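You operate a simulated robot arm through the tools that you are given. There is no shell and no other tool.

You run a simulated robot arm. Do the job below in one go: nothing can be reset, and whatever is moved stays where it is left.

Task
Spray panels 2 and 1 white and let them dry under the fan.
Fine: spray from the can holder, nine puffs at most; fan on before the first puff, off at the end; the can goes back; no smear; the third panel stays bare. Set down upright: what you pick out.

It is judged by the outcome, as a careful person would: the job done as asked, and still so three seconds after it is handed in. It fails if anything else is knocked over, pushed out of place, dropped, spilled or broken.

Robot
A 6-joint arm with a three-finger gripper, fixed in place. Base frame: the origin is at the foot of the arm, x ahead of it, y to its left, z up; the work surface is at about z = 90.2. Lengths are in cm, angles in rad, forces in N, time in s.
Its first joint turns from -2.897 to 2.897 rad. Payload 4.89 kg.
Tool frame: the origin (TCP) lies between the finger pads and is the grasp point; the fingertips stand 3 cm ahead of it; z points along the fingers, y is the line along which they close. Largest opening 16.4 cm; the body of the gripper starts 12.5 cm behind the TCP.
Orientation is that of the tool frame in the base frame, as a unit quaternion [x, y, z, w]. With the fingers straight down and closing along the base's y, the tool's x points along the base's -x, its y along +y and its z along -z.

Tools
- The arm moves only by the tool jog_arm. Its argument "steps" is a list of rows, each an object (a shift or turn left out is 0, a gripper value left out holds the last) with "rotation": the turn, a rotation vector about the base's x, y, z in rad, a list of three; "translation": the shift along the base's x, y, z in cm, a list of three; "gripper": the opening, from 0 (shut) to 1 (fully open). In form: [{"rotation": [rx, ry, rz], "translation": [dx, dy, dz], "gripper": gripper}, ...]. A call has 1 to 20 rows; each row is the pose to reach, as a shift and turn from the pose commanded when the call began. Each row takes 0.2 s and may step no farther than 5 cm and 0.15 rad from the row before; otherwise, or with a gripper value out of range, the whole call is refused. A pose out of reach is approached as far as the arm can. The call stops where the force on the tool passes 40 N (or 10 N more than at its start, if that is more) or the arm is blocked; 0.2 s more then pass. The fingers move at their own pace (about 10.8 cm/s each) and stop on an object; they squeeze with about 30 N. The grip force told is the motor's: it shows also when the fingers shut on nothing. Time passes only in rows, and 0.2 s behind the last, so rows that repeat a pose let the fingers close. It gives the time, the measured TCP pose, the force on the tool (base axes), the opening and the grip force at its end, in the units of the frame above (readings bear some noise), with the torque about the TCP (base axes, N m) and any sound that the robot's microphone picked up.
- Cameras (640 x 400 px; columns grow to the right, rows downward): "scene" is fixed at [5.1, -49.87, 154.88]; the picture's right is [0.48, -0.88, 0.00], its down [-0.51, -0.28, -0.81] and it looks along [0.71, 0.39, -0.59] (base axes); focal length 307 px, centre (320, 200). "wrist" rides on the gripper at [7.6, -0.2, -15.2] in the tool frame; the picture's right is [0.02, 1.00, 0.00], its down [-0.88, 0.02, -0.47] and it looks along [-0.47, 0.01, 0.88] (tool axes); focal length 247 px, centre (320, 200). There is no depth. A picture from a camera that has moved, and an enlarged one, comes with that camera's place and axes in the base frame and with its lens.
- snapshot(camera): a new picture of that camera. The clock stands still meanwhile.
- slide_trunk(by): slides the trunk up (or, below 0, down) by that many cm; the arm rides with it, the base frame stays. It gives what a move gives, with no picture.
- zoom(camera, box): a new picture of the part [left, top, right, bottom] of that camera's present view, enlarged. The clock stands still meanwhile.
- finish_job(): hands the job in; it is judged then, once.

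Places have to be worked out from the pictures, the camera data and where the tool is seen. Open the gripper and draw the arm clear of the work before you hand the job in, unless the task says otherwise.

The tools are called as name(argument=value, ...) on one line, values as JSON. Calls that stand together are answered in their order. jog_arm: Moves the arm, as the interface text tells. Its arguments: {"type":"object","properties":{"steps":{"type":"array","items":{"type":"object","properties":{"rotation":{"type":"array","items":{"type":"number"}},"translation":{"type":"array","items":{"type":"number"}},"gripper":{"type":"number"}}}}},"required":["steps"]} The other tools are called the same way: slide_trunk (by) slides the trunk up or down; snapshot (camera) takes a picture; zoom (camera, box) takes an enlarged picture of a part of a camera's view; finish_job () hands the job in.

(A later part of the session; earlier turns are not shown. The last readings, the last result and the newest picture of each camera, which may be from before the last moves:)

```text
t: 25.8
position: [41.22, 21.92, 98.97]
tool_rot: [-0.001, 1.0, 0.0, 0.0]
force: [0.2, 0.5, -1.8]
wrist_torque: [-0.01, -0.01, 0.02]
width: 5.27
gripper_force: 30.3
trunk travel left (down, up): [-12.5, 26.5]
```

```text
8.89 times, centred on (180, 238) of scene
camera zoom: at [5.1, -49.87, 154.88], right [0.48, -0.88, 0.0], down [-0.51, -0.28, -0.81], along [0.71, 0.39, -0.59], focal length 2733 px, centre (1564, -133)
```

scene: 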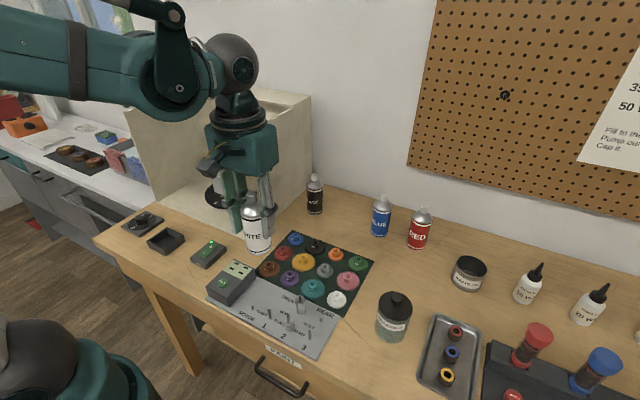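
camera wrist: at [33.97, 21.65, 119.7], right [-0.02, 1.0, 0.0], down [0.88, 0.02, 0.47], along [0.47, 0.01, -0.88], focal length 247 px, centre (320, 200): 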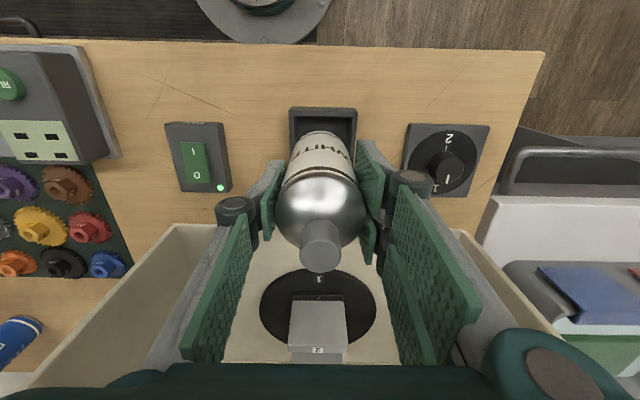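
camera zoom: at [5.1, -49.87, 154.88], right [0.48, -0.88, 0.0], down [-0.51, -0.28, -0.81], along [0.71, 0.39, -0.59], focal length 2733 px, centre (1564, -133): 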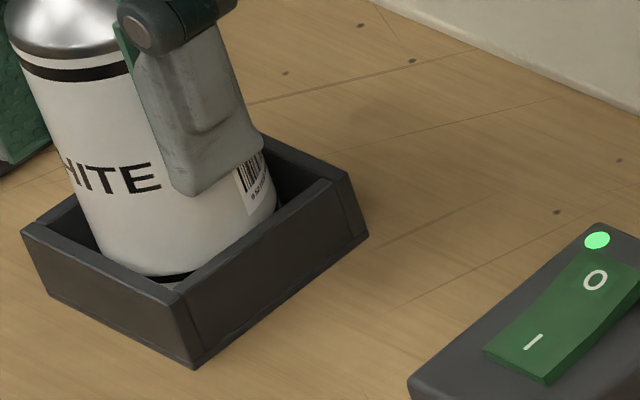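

Inside the holder without contact. A few tenths more to the floor.

jog_arm(steps=[{"translation": [0, 0, -0.15]}, {"translation": [0, 0, -0.3]}, {"translation": [0, 0, -0.4]}])

```text
t: 26.6
position: [41.14, 21.93, 98.57]
tool_rot: [0.0, 1.0, -0.001, -0.001]
force: [0.3, 0.1, -1.7]
wrist_torque: [-0.01, 0.02, -0.03]
width: 5.26
gripper_force: 30.0
trunk travel left (down, up): [-12.5, 26.5]
```

jog_arm(steps=[{"translation": [0, 0, -0.1]}, {"translation": [0, 0, -0.2]}])

```text
t: 27.2
position: [41.32, 22.01, 98.51]
tool_rot: [0.0, 1.0, 0.001, 0.001]
force: [0.6, 1.5, 24.5]
wrist_torque: [0.08, -0.08, -0.02]
width: 5.25
gripper_force: 30.2
trunk travel left (down, up): [-12.5, 26.5]
```

The can rests on the holder floor. I ease up slightly, open, and rise clear.

jog_arm(steps=[{"translation": [0, 0, 0.12]}, {"translation": [0, 0, 0.12], "gripper": 0.45}, {"translation": [0, 0, 0.12]}, {"translation": [0, 0, 0.12]}, {"translation": [0, 0, 3]}, {"translation": [0, 0, 6]}, {"translation": [0, 0, 10]}, {"translation": [0, 0, 14]}])

snapshot(camera="wrist")

snapshot(camera="scene")

```text
t: 29.0
position: [41.08, 22.07, 112.43]
tool_rot: [0.0, 1.0, 0.0, -0.001]
force: [0.7, 0.4, -0.1]
wrist_torque: [-0.04, 0.17, 0.01]
width: 7.38
gripper_force: 0.1
trunk travel left (down, up): [-12.5, 26.5]
```

```text
taken
camera wrist: at [33.41, 21.94, 127.79], right [-0.02, 1.0, 0.0], down [0.88, 0.02, 0.47], along [0.47, 0.01, -0.88], focal length 247 px, centre (320, 200)
```

wrist: 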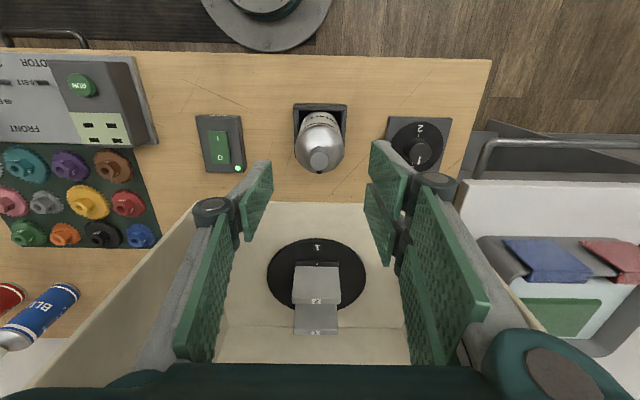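

```text
taken
```

scene: 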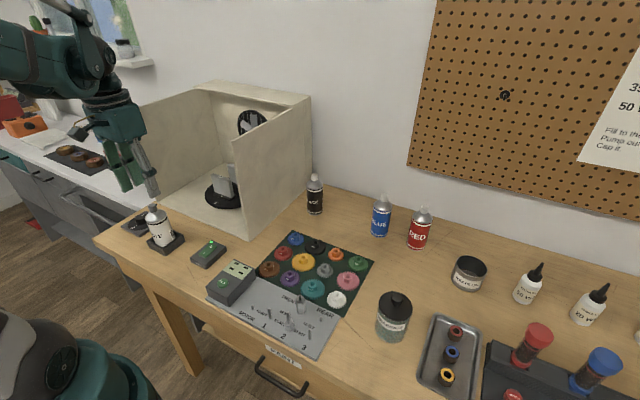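

The can stands upright in the holder. I zoom on the nozzle and on the panels.

zoom(camera="wrist", box=[260, 230, 375, 345])

zoom(camera="wrist", box=[285, 95, 355, 180])

zoom(camera="wrist", box=[380, 105, 460, 175])

zoom(camera="scene", box=[190, 100, 280, 215])

```text
3.48 times, centred on (318, 288) of wrist
camera zoom: at [33.41, 21.94, 127.79], right [-0.02, 1.0, 0.0], down [0.88, 0.02, 0.47], along [0.47, 0.01, -0.88], focal length 859 px, centre (329, -104)
```

zoom: 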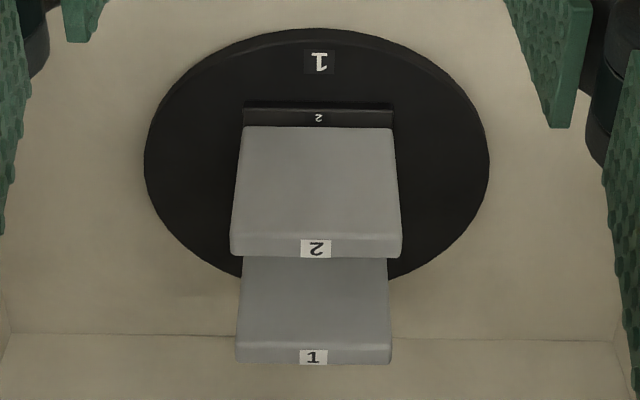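

```text
4.71 times, centred on (320, 138) of wrist
camera zoom: at [33.41, 21.94, 127.79], right [-0.02, 1.0, 0.0], down [0.88, 0.02, 0.47], along [0.47, 0.01, -0.88], focal length 1162 px, centre (320, 494)
```

zoom: 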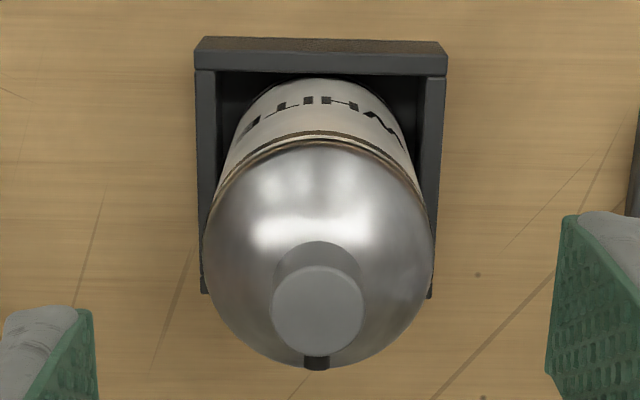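

```text
5.71 times, centred on (420, 140) of wrist
camera zoom: at [33.41, 21.94, 127.79], right [-0.02, 1.0, 0.0], down [0.88, 0.02, 0.47], along [0.47, 0.01, -0.88], focal length 1411 px, centre (-251, 543)
```

zoom: 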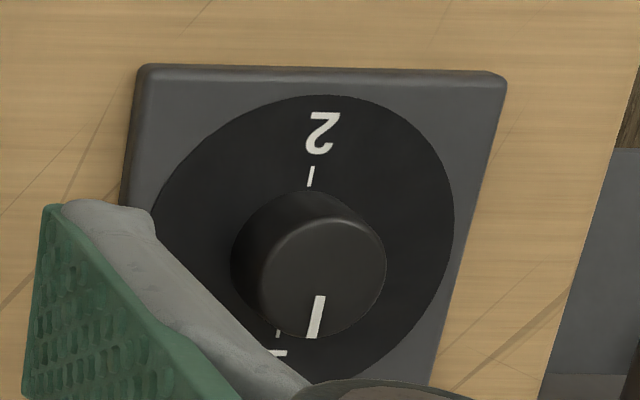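

```text
3.48 times, centred on (235, 158) of scene
camera zoom: at [5.1, -49.87, 154.88], right [0.48, -0.88, 0.0], down [-0.51, -0.28, -0.81], along [0.71, 0.39, -0.59], focal length 1069 px, centre (616, 348)
```

zoom: 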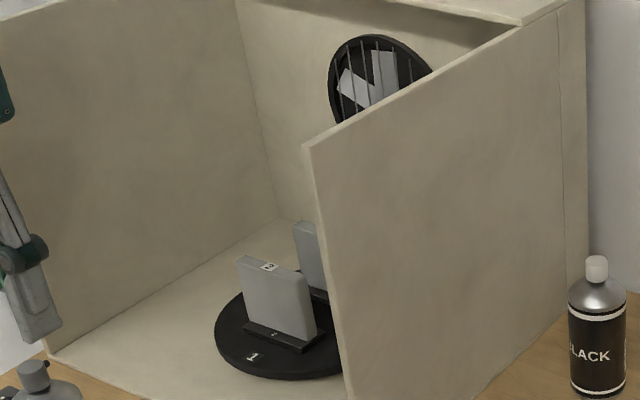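

Nozzle points at the booth, fan blades are moving, panel 2 faces front. I close the fingers and press the cap (centre ≈(41.4, 22.06), top z≈104.6) carefully for the first puff.

jog_arm(steps=[{"translation": [0.1, 0, 0], "gripper": 0}, {"translation": [0.1, 0, 0]}, {"translation": [0.1, 0, 0]}, {"translation": [0.1, 0, -2]}, {"translation": [0.1, 0, -3.5]}, {"translation": [0.1, 0, -4.2]}])

zoom(camera="wrist", box=[270, 120, 390, 230])

zoom(camera="scene", box=[110, 150, 210, 250])

```text
t: 30.4
position: [41.28, 22.03, 108.24]
tool_rot: [-0.002, 1.0, 0.0, -0.001]
force: [1.0, 0.0, -0.3]
wrist_torque: [0.03, -0.03, 0.02]
width: 0.0
gripper_force: 30.6
trunk travel left (down, up): [-12.5, 26.5]
```

```text
3.64 times, centred on (330, 175) of wrist
camera zoom: at [33.7, 21.89, 123.61], right [-0.02, 1.0, 0.0], down [0.88, 0.02, 0.47], along [0.47, 0.01, -0.88], focal length 898 px, centre (284, 291)
```

zoom: 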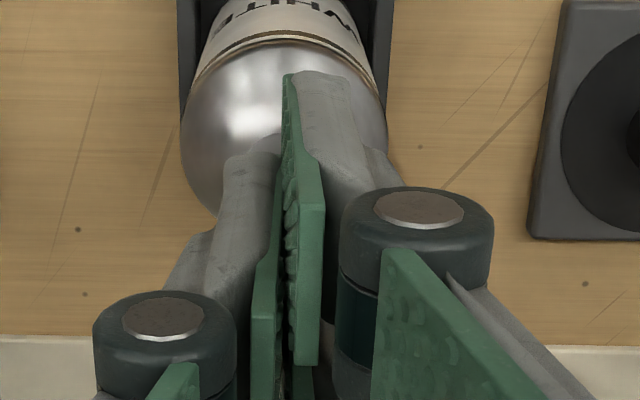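

```text
4.00 times, centred on (160, 200) of scene
camera zoom: at [5.1, -49.87, 154.88], right [0.48, -0.88, 0.0], down [-0.51, -0.28, -0.81], along [0.71, 0.39, -0.59], focal length 1230 px, centre (960, 200)
```

zoom: 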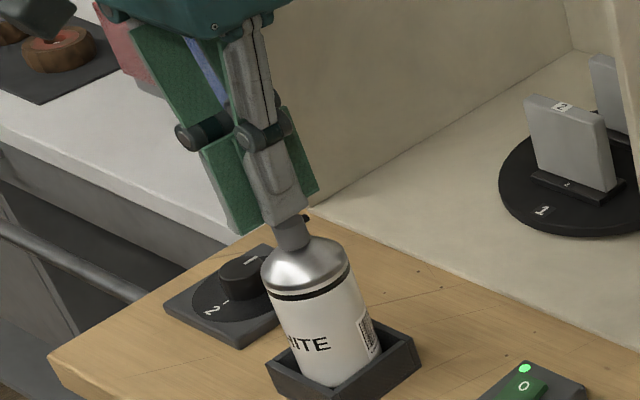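

Fingers are centred just above the cap. I press down a little and come right back up.

jog_arm(steps=[{"translation": [0, 0, -0.3]}, {"translation": [0, 0, -0.6]}, {"translation": [0, 0, -0.8]}, {"translation": [0, 0, 0.3]}])

zoom(camera="scene", box=[110, 130, 270, 250])

```text
t: 31.4
position: [41.39, 22.2, 108.48]
tool_rot: [0.0, 1.0, 0.0, 0.0]
force: [-0.4, 0.2, 0.4]
wrist_torque: [-0.03, 0.06, 0.01]
width: 0.0
gripper_force: 30.0
trunk travel left (down, up): [-12.5, 26.5]
heard: click
```

```text
3.33 times, centred on (190, 190) of scene
camera zoom: at [5.1, -49.87, 154.88], right [0.48, -0.88, 0.0], down [-0.51, -0.28, -0.81], along [0.71, 0.39, -0.59], focal length 1025 px, centre (753, 233)
```

zoom: 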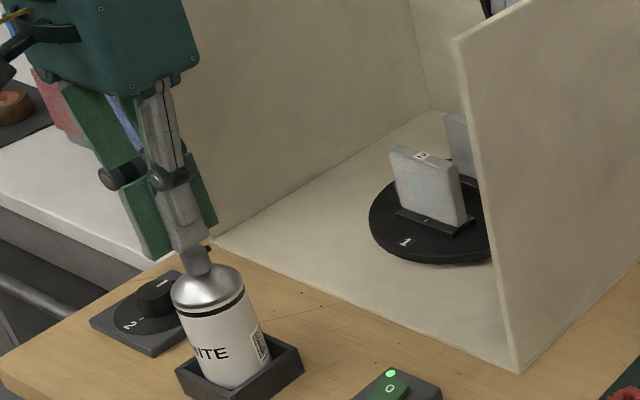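

A click was heard. I check panel 2 for paint.

zoom(camera="scene", box=[195, 160, 250, 215])

zoom(camera="wrist", box=[260, 170, 400, 400])

```text
7.27 times, centred on (222, 188) of scene
camera zoom: at [5.1, -49.87, 154.88], right [0.48, -0.88, 0.0], down [-0.51, -0.28, -0.81], along [0.71, 0.39, -0.59], focal length 2236 px, centre (1029, 291)
```

zoom: 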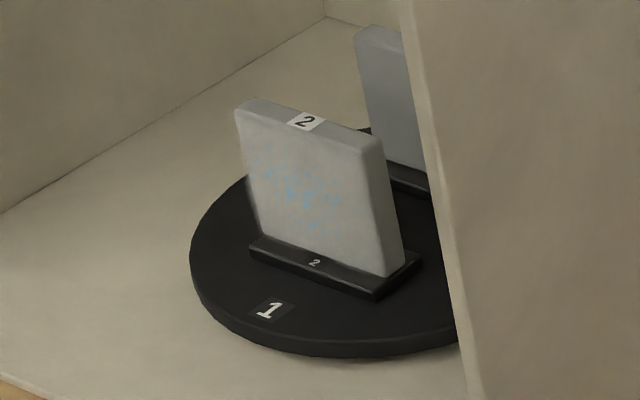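

```text
1.74 times, centred on (330, 285) of wrist
camera zoom: at [33.76, 21.97, 123.75], right [-0.02, 1.0, 0.0], down [0.88, 0.02, 0.47], along [0.47, 0.01, -0.88], focal length 430 px, centre (303, 52)
```

zoom: 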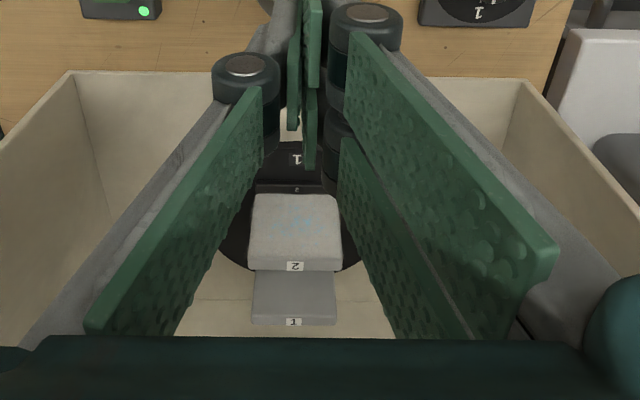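

The first puff lightened panel 2, with faint bluish specks in the middle (perhaps nozzle residue or thin coverage). I give a second puff and compare.

jog_arm(steps=[{"translation": [0, 0, -0.5]}, {"translation": [0, 0, -0.9]}, {"translation": [0, 0, -1.1]}, {"translation": [0, 0, 0]}])

zoom(camera="scene", box=[195, 160, 250, 215])

zoom(camera="wrist", box=[300, 230, 360, 310])

```text
t: 32.4
position: [41.43, 22.03, 108.43]
tool_rot: [-0.001, 1.0, 0.0, 0.001]
force: [0.4, 0.3, -0.6]
wrist_torque: [0.0, 0.05, -0.04]
width: 0.02
gripper_force: 30.3
trunk travel left (down, up): [-12.5, 26.5]
heard: click
```

```text
7.27 times, centred on (222, 188) of scene
camera zoom: at [5.1, -49.87, 154.88], right [0.48, -0.88, 0.0], down [-0.51, -0.28, -0.81], along [0.71, 0.39, -0.59], focal length 2236 px, centre (1029, 291)
```

zoom: 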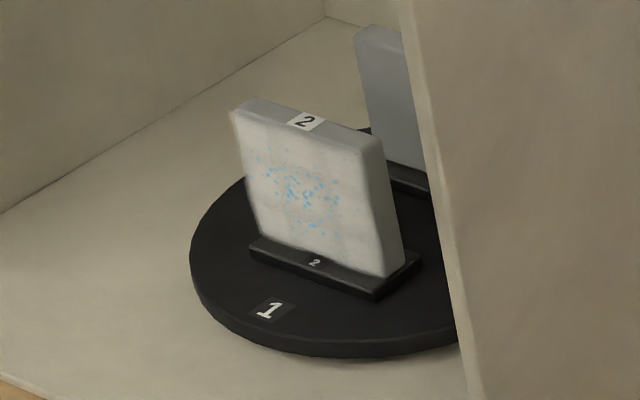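

```text
5.00 times, centred on (330, 270) of wrist
camera zoom: at [33.76, 21.89, 123.84], right [-0.02, 1.0, 0.0], down [0.88, 0.02, 0.47], along [0.47, 0.01, -0.88], focal length 1235 px, centre (270, -150)
```

zoom: 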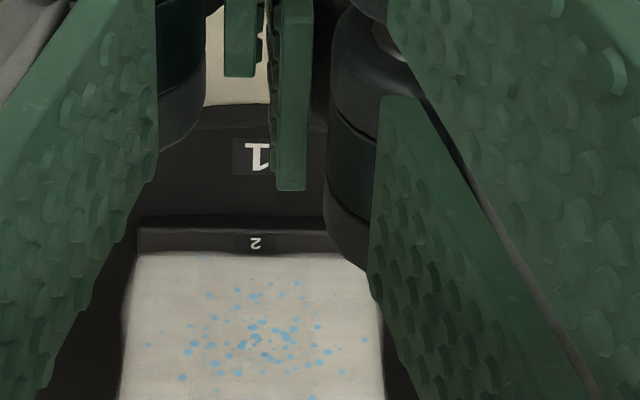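

Panel 2 is now quite white; blue-ish specks at the centre got more visible. I wait a few seconds (fan running) to see whether they are wet spots that fade.

jog_arm(steps=[{"translation": [0, 0, 1]}, {"translation": [0, 0, 1]}, {"translation": [0, 0, 1]}, {"translation": [0, 0, 1]}, {"translation": [0, 0, 1]}, {"translation": [0, 0, 1]}, {"translation": [0, 0, 1]}, {"translation": [0, 0, 1]}, {"translation": [0, 0, 1]}, {"translation": [0, 0, 1]}, {"translation": [0, 0, 1]}, {"translation": [0, 0, 1]}, {"translation": [0, 0, 1]}, {"translation": [0, 0, 1]}, {"translation": [0, 0, 1]}, {"translation": [0, 0, 1]}, {"translation": [0, 0, 1]}, {"translation": [0, 0, 1]}, {"translation": [0, 0, 1]}, {"translation": [0, 0, 1]}])

zoom(camera="scene", box=[195, 160, 250, 215])

zoom(camera="wrist", box=[300, 230, 360, 310])

```text
t: 36.6
position: [41.4, 22.03, 109.4]
tool_rot: [-0.001, 1.0, -0.001, 0.0]
force: [0.3, 0.3, -0.2]
wrist_torque: [0.01, 0.0, 0.02]
width: 0.0
gripper_force: 29.9
trunk travel left (down, up): [-12.5, 26.5]
```

```text
7.27 times, centred on (222, 188) of scene
camera zoom: at [5.1, -49.87, 154.88], right [0.48, -0.88, 0.0], down [-0.51, -0.28, -0.81], along [0.71, 0.39, -0.59], focal length 2236 px, centre (1029, 291)
```

zoom: 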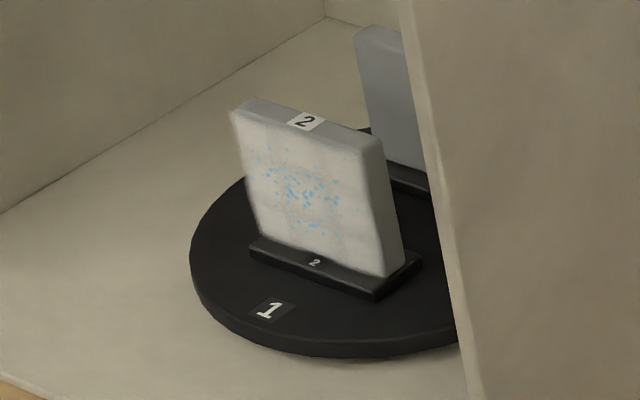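

```text
5.00 times, centred on (330, 270) of wrist
camera zoom: at [33.71, 21.91, 124.81], right [-0.02, 1.0, 0.0], down [0.88, 0.02, 0.47], along [0.47, 0.01, -0.88], focal length 1235 px, centre (270, -150)
```

zoom: 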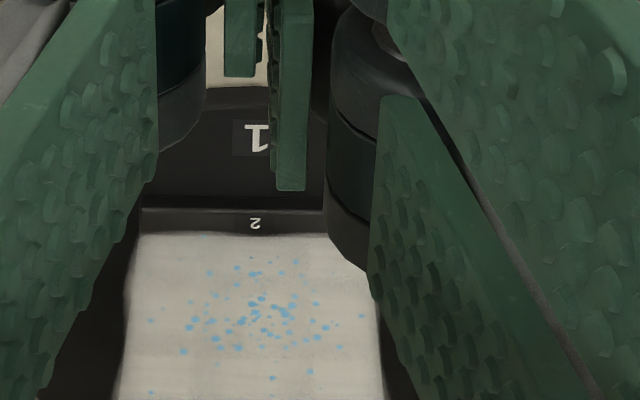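

The specks persist, so they seem to be blue residue from the nozzle. I give a third puff and see whether the specks get covered or grow.

jog_arm(steps=[{"translation": [0, 0, -1]}, {"translation": [0, 0, -1.5]}, {"translation": [0, 0, -1.9]}, {"translation": [0, 0, -2.1]}, {"translation": [0, 0, 0]}])

zoom(camera="scene", box=[195, 160, 250, 215])

zoom(camera="wrist", box=[300, 230, 360, 310])

zoom(camera="scene", box=[120, 180, 190, 250])

```text
t: 37.8
position: [41.34, 21.88, 109.44]
tool_rot: [-0.001, 1.0, 0.0, 0.0]
force: [0.1, -0.6, 0.0]
wrist_torque: [-0.04, 0.12, 0.01]
width: 0.02
gripper_force: 29.6
trunk travel left (down, up): [-12.5, 26.5]
heard: click
```

```text
7.27 times, centred on (222, 188) of scene
camera zoom: at [5.1, -49.87, 154.88], right [0.48, -0.88, 0.0], down [-0.51, -0.28, -0.81], along [0.71, 0.39, -0.59], focal length 2236 px, centre (1029, 291)
```

zoom: 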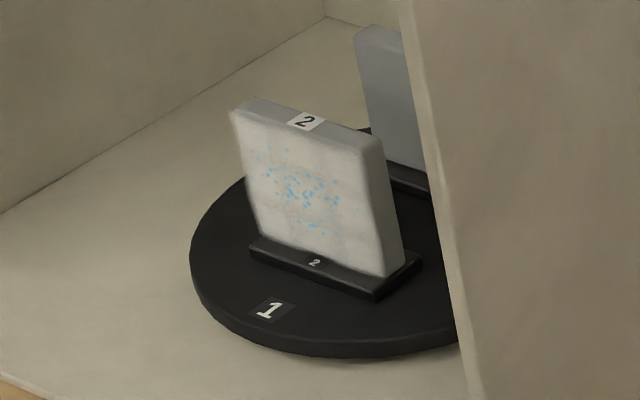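

```text
5.00 times, centred on (330, 270) of wrist
camera zoom: at [33.75, 21.84, 124.84], right [-0.02, 1.0, 0.0], down [0.88, 0.02, 0.47], along [0.47, 0.01, -0.88], focal length 1235 px, centre (270, -150)
```

zoom: 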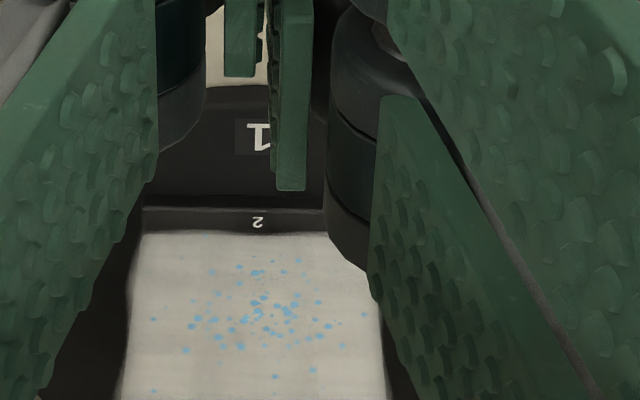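

```text
5.71 times, centred on (155, 215) of scene
camera zoom: at [5.1, -49.87, 154.88], right [0.48, -0.88, 0.0], down [-0.51, -0.28, -0.81], along [0.71, 0.39, -0.59], focal length 1757 px, centre (1263, 114)
```

zoom: 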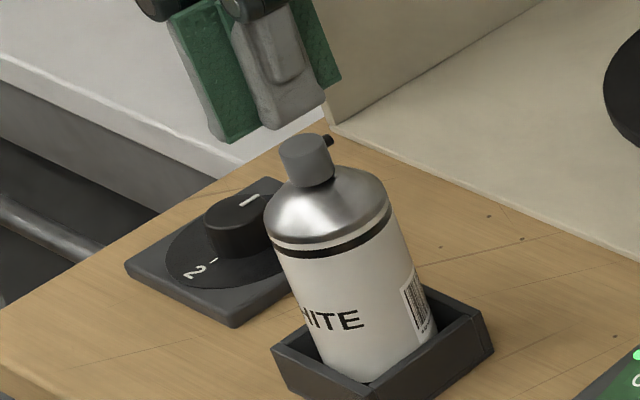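

zoom(camera="scene", box=[212, 170, 232, 200])

zoom(camera="wrist", box=[310, 270, 345, 310])

```text
13.33 times, centred on (222, 185) of scene
camera zoom: at [5.1, -49.87, 154.88], right [0.48, -0.88, 0.0], down [-0.51, -0.28, -0.81], along [0.71, 0.39, -0.59], focal length 4099 px, centre (1627, 400)
```

zoom: 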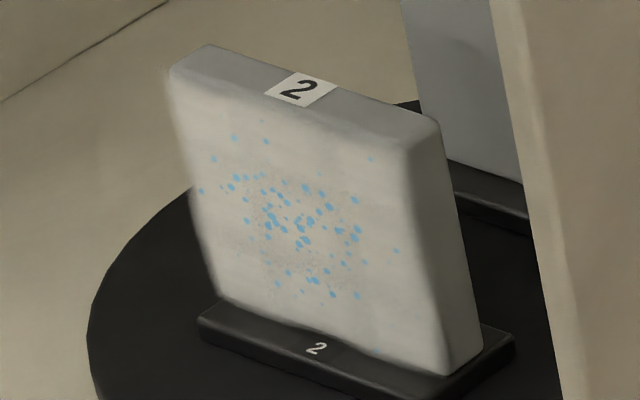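

```text
10.00 times, centred on (328, 290) of wrist
camera zoom: at [33.75, 21.84, 124.84], right [-0.02, 1.0, 0.0], down [0.88, 0.02, 0.47], along [0.47, 0.01, -0.88], focal length 2470 px, centre (245, -700)
```

zoom: 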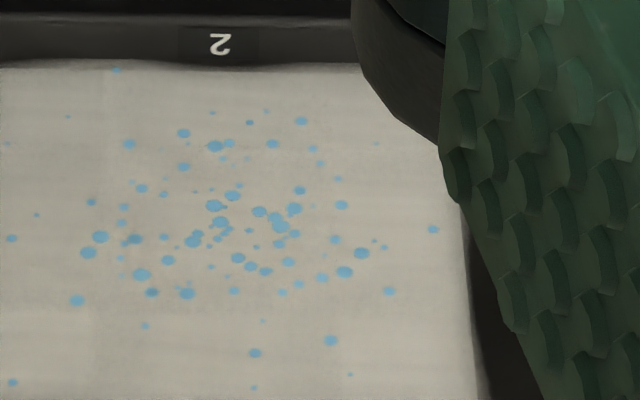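

Before deciding on more paint, I let the fan run ~8 s to learn whether the specks are a wet sign that fades.

jog_arm(steps=[{"translation": [0, 0, 0]}, {"translation": [0, 0, 0]}, {"translation": [0, 0, 0]}, {"translation": [0, 0, 0]}, {"translation": [0, 0, 0]}, {"translation": [0, 0, 0]}, {"translation": [0, 0, 0]}, {"translation": [0, 0, 0]}, {"translation": [0, 0, 0]}, {"translation": [0, 0, 0]}, {"translation": [0, 0, 0]}, {"translation": [0, 0, 0]}, {"translation": [0, 0, 0]}, {"translation": [0, 0, 0]}, {"translation": [0, 0, 0]}, {"translation": [0, 0, 0]}, {"translation": [0, 0, 0]}, {"translation": [0, 0, 0]}, {"translation": [0, 0, 0]}, {"translation": [0, 0, 0]}])

jog_arm(steps=[{"translation": [0, 0, 0]}, {"translation": [0, 0, 0]}, {"translation": [0, 0, 0]}, {"translation": [0, 0, 0]}, {"translation": [0, 0, 0]}, {"translation": [0, 0, 0]}, {"translation": [0, 0, 0]}, {"translation": [0, 0, 0]}, {"translation": [0, 0, 0]}, {"translation": [0, 0, 0]}, {"translation": [0, 0, 0]}, {"translation": [0, 0, 0]}, {"translation": [0, 0, 0]}, {"translation": [0, 0, 0]}, {"translation": [0, 0, 0]}, {"translation": [0, 0, 0]}, {"translation": [0, 0, 0]}, {"translation": [0, 0, 0]}, {"translation": [0, 0, 0]}, {"translation": [0, 0, 0]}])

zoom(camera="scene", box=[212, 170, 232, 200])

zoom(camera="wrist", box=[310, 270, 345, 310])

zoom(camera="scene", box=[190, 90, 290, 215])

```text
t: 42.0
position: [41.42, 22.03, 109.44]
tool_rot: [0.0, 1.0, -0.001, 0.0]
force: [0.1, -0.3, 0.1]
wrist_torque: [0.0, 0.02, 0.0]
width: 0.0
gripper_force: 30.4
trunk travel left (down, up): [-12.5, 26.5]
```

```text
t: 46.2
position: [41.33, 21.99, 109.58]
tool_rot: [-0.001, 1.0, 0.0, 0.0]
force: [0.5, 0.0, 0.1]
wrist_torque: [-0.02, 0.0, 0.03]
width: 0.0
gripper_force: 30.1
trunk travel left (down, up): [-12.5, 26.5]
```

```text
13.33 times, centred on (222, 185) of scene
camera zoom: at [5.1, -49.87, 154.88], right [0.48, -0.88, 0.0], down [-0.51, -0.28, -0.81], along [0.71, 0.39, -0.59], focal length 4099 px, centre (1627, 400)
```

zoom: 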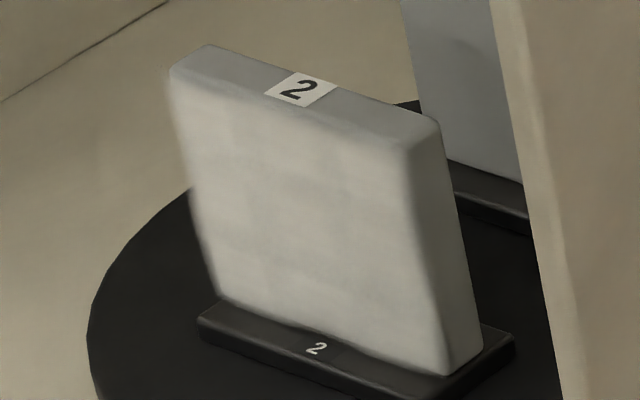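

```text
10.00 times, centred on (328, 290) of wrist
camera zoom: at [33.74, 21.83, 124.84], right [-0.02, 1.0, 0.0], down [0.88, 0.02, 0.47], along [0.47, 0.01, -0.88], focal length 2470 px, centre (245, -700)
```

zoom: 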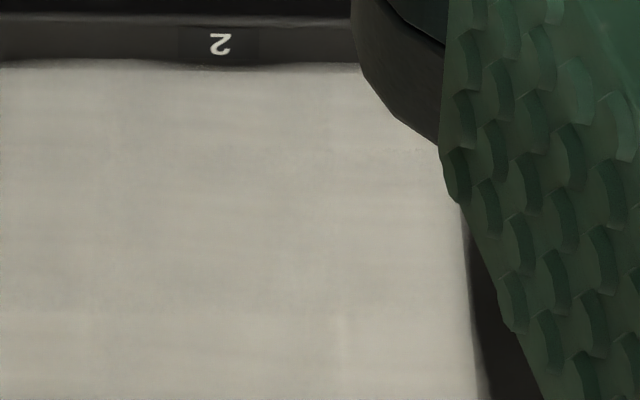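

```text
3.20 times, centred on (240, 152) of scene
camera zoom: at [5.1, -49.87, 154.88], right [0.48, -0.88, 0.0], down [-0.51, -0.28, -0.81], along [0.71, 0.39, -0.59], focal length 984 px, centre (576, 352)
```

zoom: 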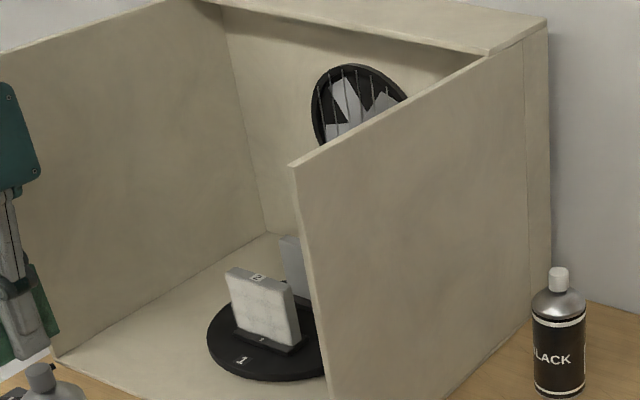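

The specks vanished as the coat dried, so they mark wet paint. Panel 2 is fairly even after three puffs; I add a fourth for full cover (leaving five for panel 1).

jog_arm(steps=[{"translation": [0, 0, -1]}, {"translation": [0, 0, -1.5]}, {"translation": [0, 0, -1.9]}, {"translation": [0, 0, -2.1]}, {"translation": [0, 0, 0]}])

zoom(camera="scene", box=[212, 170, 232, 200])

zoom(camera="scene", box=[110, 130, 270, 250])

```text
t: 47.4
position: [41.43, 22.06, 109.61]
tool_rot: [-0.001, 1.0, 0.0, -0.002]
force: [0.1, 0.1, 0.3]
wrist_torque: [-0.02, 0.02, 0.0]
width: 0.01
gripper_force: 29.9
trunk travel left (down, up): [-12.5, 26.5]
```

```text
13.33 times, centred on (222, 185) of scene
camera zoom: at [5.1, -49.87, 154.88], right [0.48, -0.88, 0.0], down [-0.51, -0.28, -0.81], along [0.71, 0.39, -0.59], focal length 4099 px, centre (1627, 400)
```

zoom: 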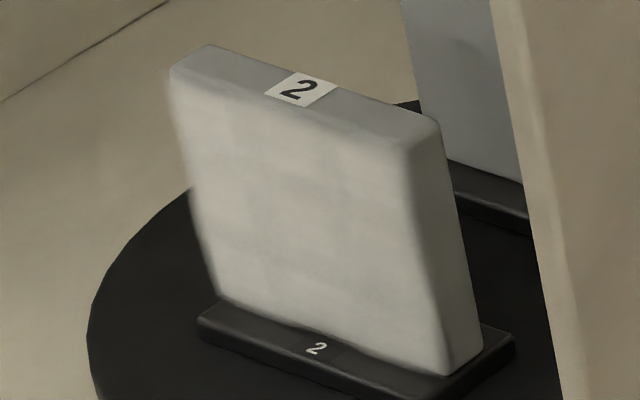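

```text
3.33 times, centred on (190, 190) of scene
camera zoom: at [5.1, -49.87, 154.88], right [0.48, -0.88, 0.0], down [-0.51, -0.28, -0.81], along [0.71, 0.39, -0.59], focal length 1025 px, centre (753, 233)
```

zoom: 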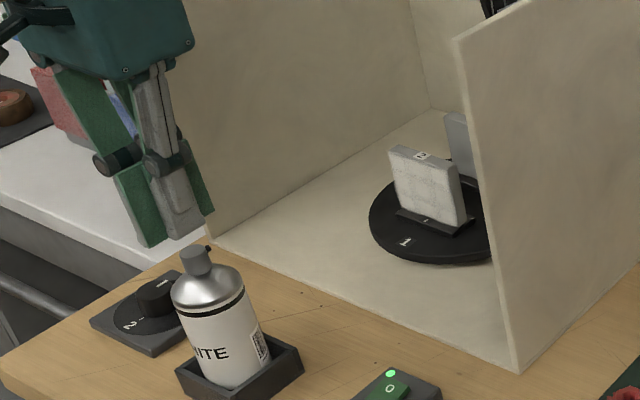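

No click this time and nothing changed — that press was a hair too shallow. I press slightly deeper.

jog_arm(steps=[{"translation": [0, 0, -1]}, {"translation": [0, 0, -1.5]}, {"translation": [0, 0, -2]}, {"translation": [0, 0, -2.3]}, {"translation": [0, 0, 0]}])

zoom(camera="scene", box=[212, 170, 232, 200])

zoom(camera="wrist", box=[300, 230, 360, 310])

```text
t: 48.6
position: [41.49, 22.16, 109.33]
tool_rot: [-0.001, 1.0, 0.0, 0.0]
force: [0.5, 0.6, 0.4]
wrist_torque: [-0.03, 0.08, 0.0]
width: 0.02
gripper_force: 29.7
trunk travel left (down, up): [-12.5, 26.5]
heard: click
```

```text
13.33 times, centred on (222, 185) of scene
camera zoom: at [5.1, -49.87, 154.88], right [0.48, -0.88, 0.0], down [-0.51, -0.28, -0.81], along [0.71, 0.39, -0.59], focal length 4099 px, centre (1627, 400)
```

zoom: 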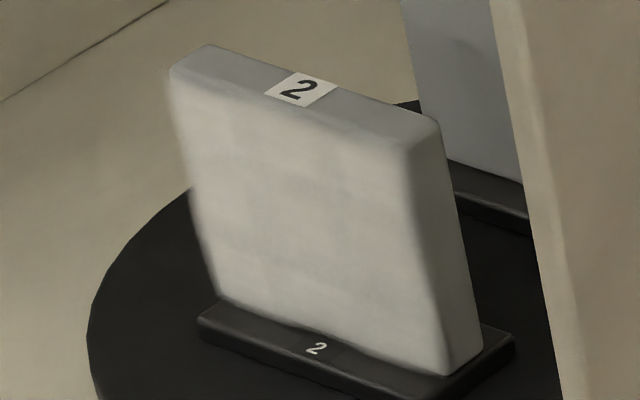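

```text
5.00 times, centred on (330, 270) of wrist
camera zoom: at [33.8, 22.01, 124.83], right [-0.02, 1.0, 0.0], down [0.88, 0.02, 0.47], along [0.47, 0.01, -0.88], focal length 1235 px, centre (270, -150)
```

zoom: 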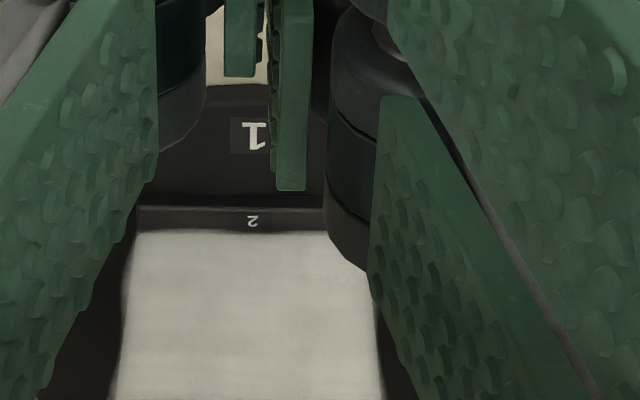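

A click, but no visible change yet. I wait a moment and look again.

jog_arm(steps=[{"translation": [0, 0, 0]}, {"translation": [0, 0, 0]}])

zoom(camera="scene", box=[212, 170, 232, 200])

zoom(camera="scene", box=[120, 180, 190, 250])

snapshot(camera="wrist")

```text
t: 49.2
position: [41.47, 22.14, 109.46]
tool_rot: [-0.001, 1.0, 0.001, 0.0]
force: [0.0, -0.1, 0.0]
wrist_torque: [-0.02, -0.02, 0.02]
width: 0.0
gripper_force: 30.3
trunk travel left (down, up): [-12.5, 26.5]
```

```text
13.33 times, centred on (222, 185) of scene
camera zoom: at [5.1, -49.87, 154.88], right [0.48, -0.88, 0.0], down [-0.51, -0.28, -0.81], along [0.71, 0.39, -0.59], focal length 4099 px, centre (1627, 400)
```

zoom: 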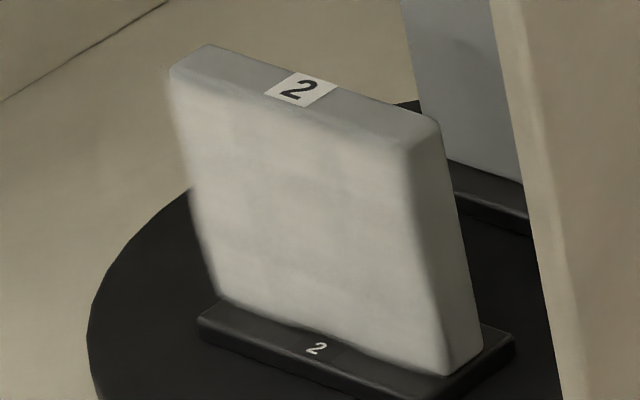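

```text
5.71 times, centred on (155, 215) of scene
camera zoom: at [5.1, -49.87, 154.88], right [0.48, -0.88, 0.0], down [-0.51, -0.28, -0.81], along [0.71, 0.39, -0.59], focal length 1757 px, centre (1263, 114)
```

zoom: 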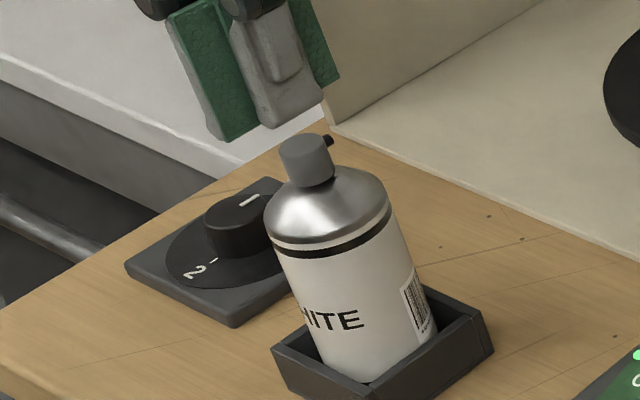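

```text
taken
camera wrist: at [33.77, 22.0, 124.83], right [-0.02, 1.0, 0.0], down [0.88, 0.02, 0.47], along [0.47, 0.01, -0.88], focal length 247 px, centre (320, 200)
```

wrist: 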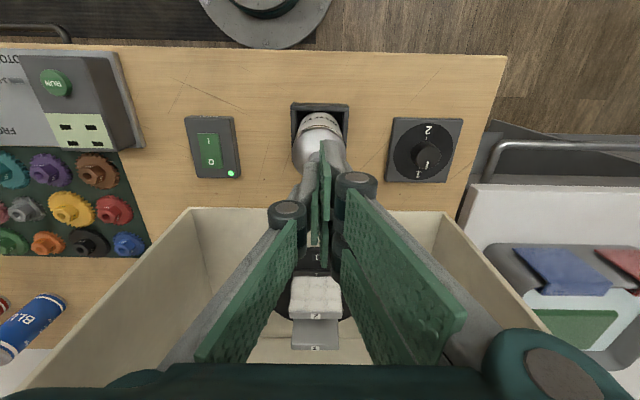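

Panel 2 shows a full, dry white face; extra puffs add nothing visible, so I've spent 4 clicks and stop there. Now the dial: I go above the knob at ~(43.9, 36.5) for a closer look.

jog_arm(steps=[{"translation": [0, 0, 3]}, {"translation": [0.5, 4, 4]}, {"translation": [1, 8, 4], "gripper": 0.4}, {"translation": [2, 12, 4]}, {"translation": [2.5, 14.5, 3]}, {"translation": [2.5, 14.5, 0]}, {"translation": [2.5, 14.5, 0]}])

zoom(camera="wrist", box=[260, 100, 380, 200])

snapshot(camera="wrist")

zoom(camera="scene", box=[100, 130, 260, 250])

```text
t: 50.8
position: [43.94, 36.48, 109.57]
tool_rot: [0.001, 1.0, 0.0, 0.0]
force: [0.6, 0.1, -0.8]
wrist_torque: [-0.05, 0.04, 0.01]
width: 6.58
gripper_force: 0.1
trunk travel left (down, up): [-12.5, 26.5]
```

```text
4.00 times, centred on (320, 150) of wrist
camera zoom: at [36.34, 36.29, 124.92], right [-0.02, 1.0, 0.0], down [0.88, 0.02, 0.47], along [0.47, 0.01, -0.88], focal length 988 px, centre (320, 400)
```

zoom: 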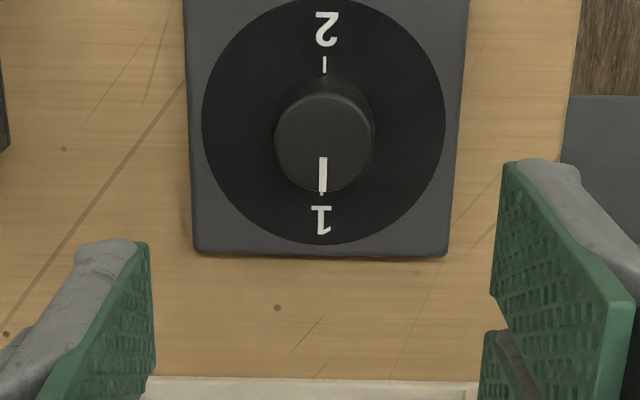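

```text
taken
camera wrist: at [36.34, 36.29, 124.92], right [-0.02, 1.0, 0.0], down [0.88, 0.02, 0.47], along [0.47, 0.01, -0.88], focal length 247 px, centre (320, 200)
```

wrist: 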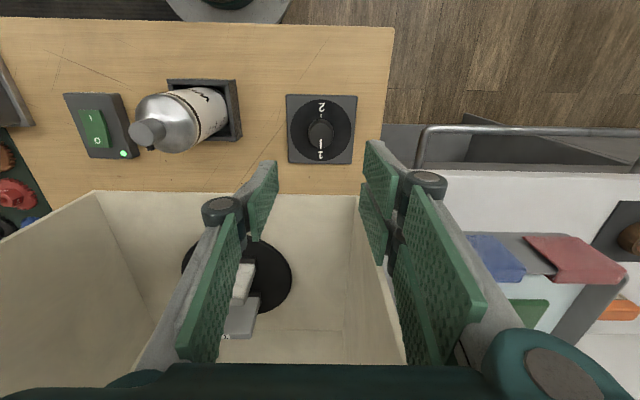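

```text
3.33 times, centred on (180, 190) of scene
camera zoom: at [5.1, -49.87, 154.88], right [0.48, -0.88, 0.0], down [-0.51, -0.28, -0.81], along [0.71, 0.39, -0.59], focal length 1025 px, centre (787, 233)
```

zoom: 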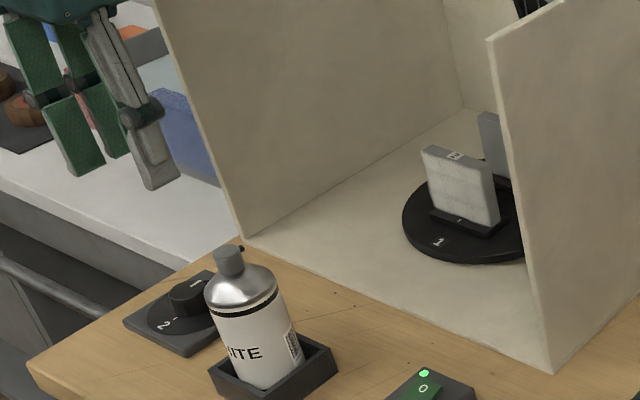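

Knob axis is at ≈(43.65, 36.5), top z≈94, diameter ≈3. I pre-turn the gripper by -1.5 rad so I can then turn the knob half a turn with the camera passing on the free side.

jog_arm(steps=[{"translation": [-0.3, 0, 0], "rotation": [0, 0, -0.14]}, {"translation": [-0.3, 0, 0], "rotation": [0, 0, -0.28]}, {"translation": [-0.3, 0, 0], "rotation": [0, 0, -0.42]}, {"translation": [-0.3, 0, 0], "rotation": [0, 0, -0.56]}, {"translation": [-0.3, 0, 0], "rotation": [0, 0, -0.7]}, {"translation": [-0.3, 0, 0], "rotation": [0, 0, -0.84]}, {"translation": [-0.3, 0, 0], "rotation": [0, 0, -0.98]}, {"translation": [-0.3, 0, 0], "rotation": [0, 0, -1.12]}, {"translation": [-0.3, 0, 0], "rotation": [0, 0, -1.26]}, {"translation": [-0.3, 0, 0], "rotation": [0, 0, -1.4]}, {"translation": [-0.3, 0, 0], "rotation": [0, 0, -1.5]}, {"translation": [-0.3, 0, -3], "rotation": [0, 0, -1.5]}, {"translation": [-0.3, 0, -7], "rotation": [0, 0, -1.5]}, {"translation": [-0.3, 0, -10], "rotation": [0, 0, -1.5]}, {"translation": [-0.3, 0, -10], "rotation": [0, 0, -1.5]}])

snapshot(camera="wrist")

zoom(camera="scene", box=[80, 130, 240, 250])

```text
t: 54.0
position: [43.48, 36.62, 99.2]
tool_rot: [0.682, 0.731, 0.0, 0.001]
force: [0.0, -0.1, -0.2]
wrist_torque: [0.0, 0.02, 0.01]
width: 6.56
gripper_force: 0.2
trunk travel left (down, up): [-12.5, 26.5]
```

```text
taken
camera wrist: at [42.85, 44.2, 114.65], right [1.0, 0.09, 0.0], down [0.08, -0.88, 0.47], along [0.04, -0.47, -0.88], focal length 247 px, centre (320, 200)
```

wrist: 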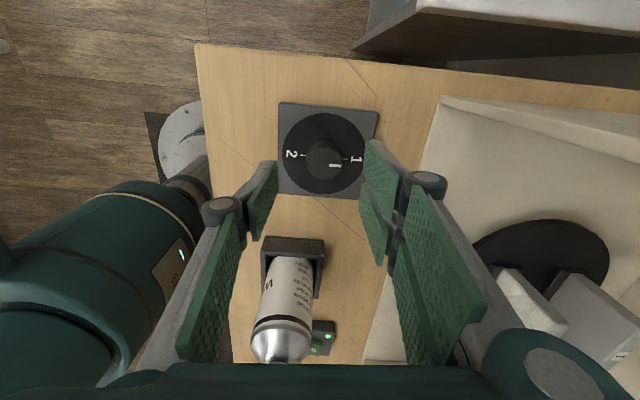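

```text
3.33 times, centred on (160, 190) of scene
camera zoom: at [5.1, -49.87, 154.88], right [0.48, -0.88, 0.0], down [-0.51, -0.28, -0.81], along [0.71, 0.39, -0.59], focal length 1025 px, centre (853, 233)
```

zoom: 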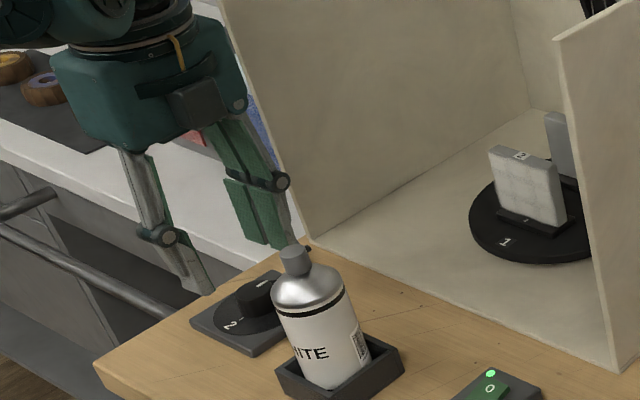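

Aligned over the knob. I lower to z≈95.2 and close on it.

jog_arm(steps=[{"translation": [0.1, -0.05, -2]}, {"translation": [0.1, -0.05, -3]}, {"translation": [0.1, -0.05, -3.7]}, {"translation": [0.1, -0.05, -3.9]}, {"translation": [0.1, -0.05, -3.9], "gripper": 0.1}, {"translation": [0.1, -0.05, -3.9], "gripper": 0.1}, {"translation": [0.1, -0.05, -3.9], "gripper": 0.1}])

zoom(camera="wrist", box=[250, 90, 400, 200])

```text
t: 55.4
position: [43.94, 36.46, 95.57]
tool_rot: [0.682, 0.731, 0.002, 0.002]
force: [13.0, -2.9, -14.0]
wrist_torque: [0.19, -0.22, -0.02]
width: 3.14
gripper_force: 44.7
trunk travel left (down, up): [-12.5, 26.5]
stopped in row 7: the force on the tool passed its limit at 41 N (the readings are from after the stop); the commanded pose is now the measured one
```

```text
3.64 times, centred on (325, 145) of wrist
camera zoom: at [43.15, 44.22, 110.87], right [1.0, 0.09, 0.0], down [0.08, -0.88, 0.47], along [0.05, -0.47, -0.88], focal length 898 px, centre (302, 400)
```

zoom: 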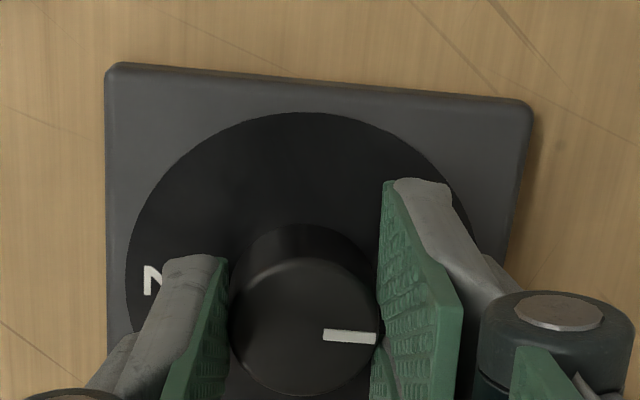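

The knob is gripped (width 3.14). I start turning it counter-clockwise a little and check torque and turntable response.

jog_arm(steps=[{"rotation": [0, 0, 0.1]}, {"rotation": [0, 0, 0.2]}, {"rotation": [0, 0, 0.3]}])

zoom(camera="wrist", box=[250, 90, 400, 200])

zoom(camera="scene", box=[190, 130, 280, 215])

```text
t: 56.2
position: [43.95, 36.57, 95.54]
tool_rot: [0.564, 0.825, 0.002, 0.0]
force: [25.6, -7.8, 4.1]
wrist_torque: [-0.18, -0.75, -0.52]
width: 3.17
gripper_force: 45.0
trunk travel left (down, up): [-12.5, 26.5]
```

```text
3.64 times, centred on (325, 145) of wrist
camera zoom: at [40.94, 43.59, 110.86], right [0.92, 0.38, 0.0], down [0.34, -0.81, 0.47], along [0.18, -0.44, -0.88], focal length 898 px, centre (302, 400)
```

zoom: 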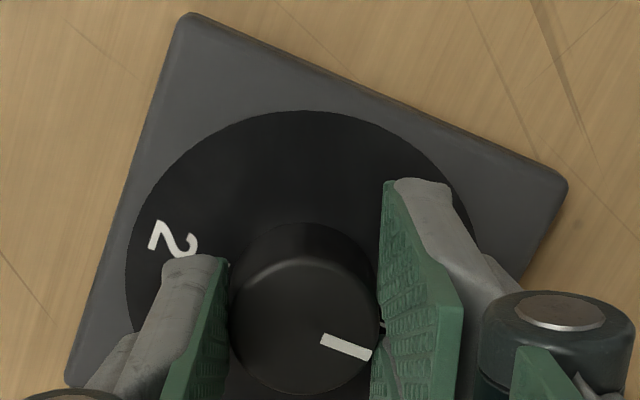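

```text
4.71 times, centred on (235, 172) of scene
camera zoom: at [5.1, -49.87, 154.88], right [0.48, -0.88, 0.0], down [-0.51, -0.28, -0.81], along [0.71, 0.39, -0.59], focal length 1447 px, centre (720, 329)
```

zoom: 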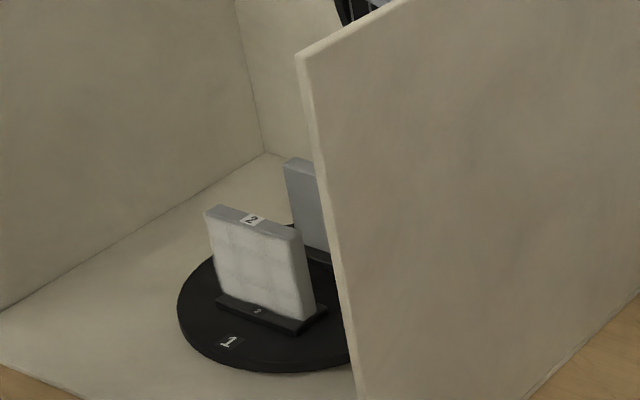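

The knob mostly slipped with about 0.5 N·m resistance, as if against a stop. I test the other direction.

jog_arm(steps=[{"rotation": [0, 0, -0.12]}, {"rotation": [0, 0, -0.24]}, {"rotation": [0, 0, -0.36]}, {"rotation": [0, 0, -0.48]}, {"rotation": [0, 0, -0.6]}])

zoom(camera="wrist", box=[250, 90, 400, 200])

zoom(camera="scene", box=[190, 130, 280, 215])

```text
t: 57.0
position: [43.89, 36.56, 95.55]
tool_rot: [0.696, 0.718, 0.001, 0.002]
force: [11.9, -8.0, -10.4]
wrist_torque: [-0.25, -0.1, 0.01]
width: 3.13
gripper_force: 44.5
trunk travel left (down, up): [-12.5, 26.5]
stopped in row 4: the force on the tool passed its limit at 40 N (the readings are from after the stop); the commanded pose is now the measured one
```

```text
3.64 times, centred on (325, 145) of wrist
camera zoom: at [43.41, 44.23, 110.85], right [1.0, 0.05, 0.01], down [0.04, -0.88, 0.47], along [0.03, -0.47, -0.88], focal length 898 px, centre (302, 400)
```

zoom: 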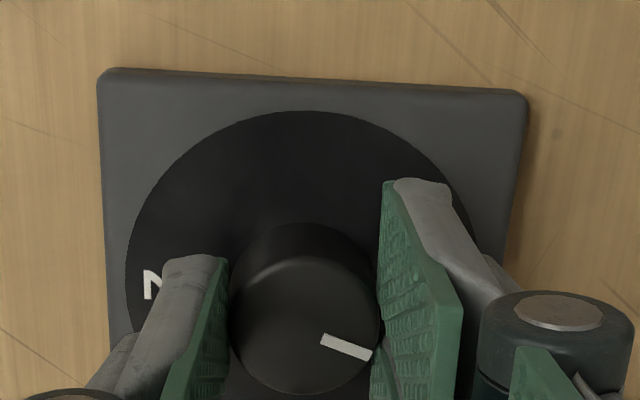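

```text
4.71 times, centred on (235, 172) of scene
camera zoom: at [5.1, -49.87, 154.88], right [0.48, -0.88, 0.0], down [-0.51, -0.28, -0.81], along [0.71, 0.39, -0.59], focal length 1447 px, centre (720, 329)
```

zoom: 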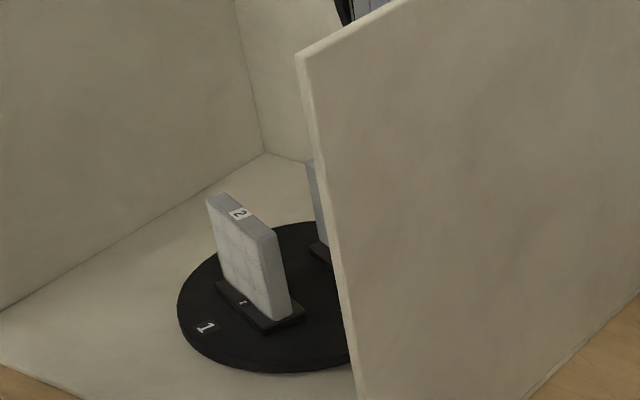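

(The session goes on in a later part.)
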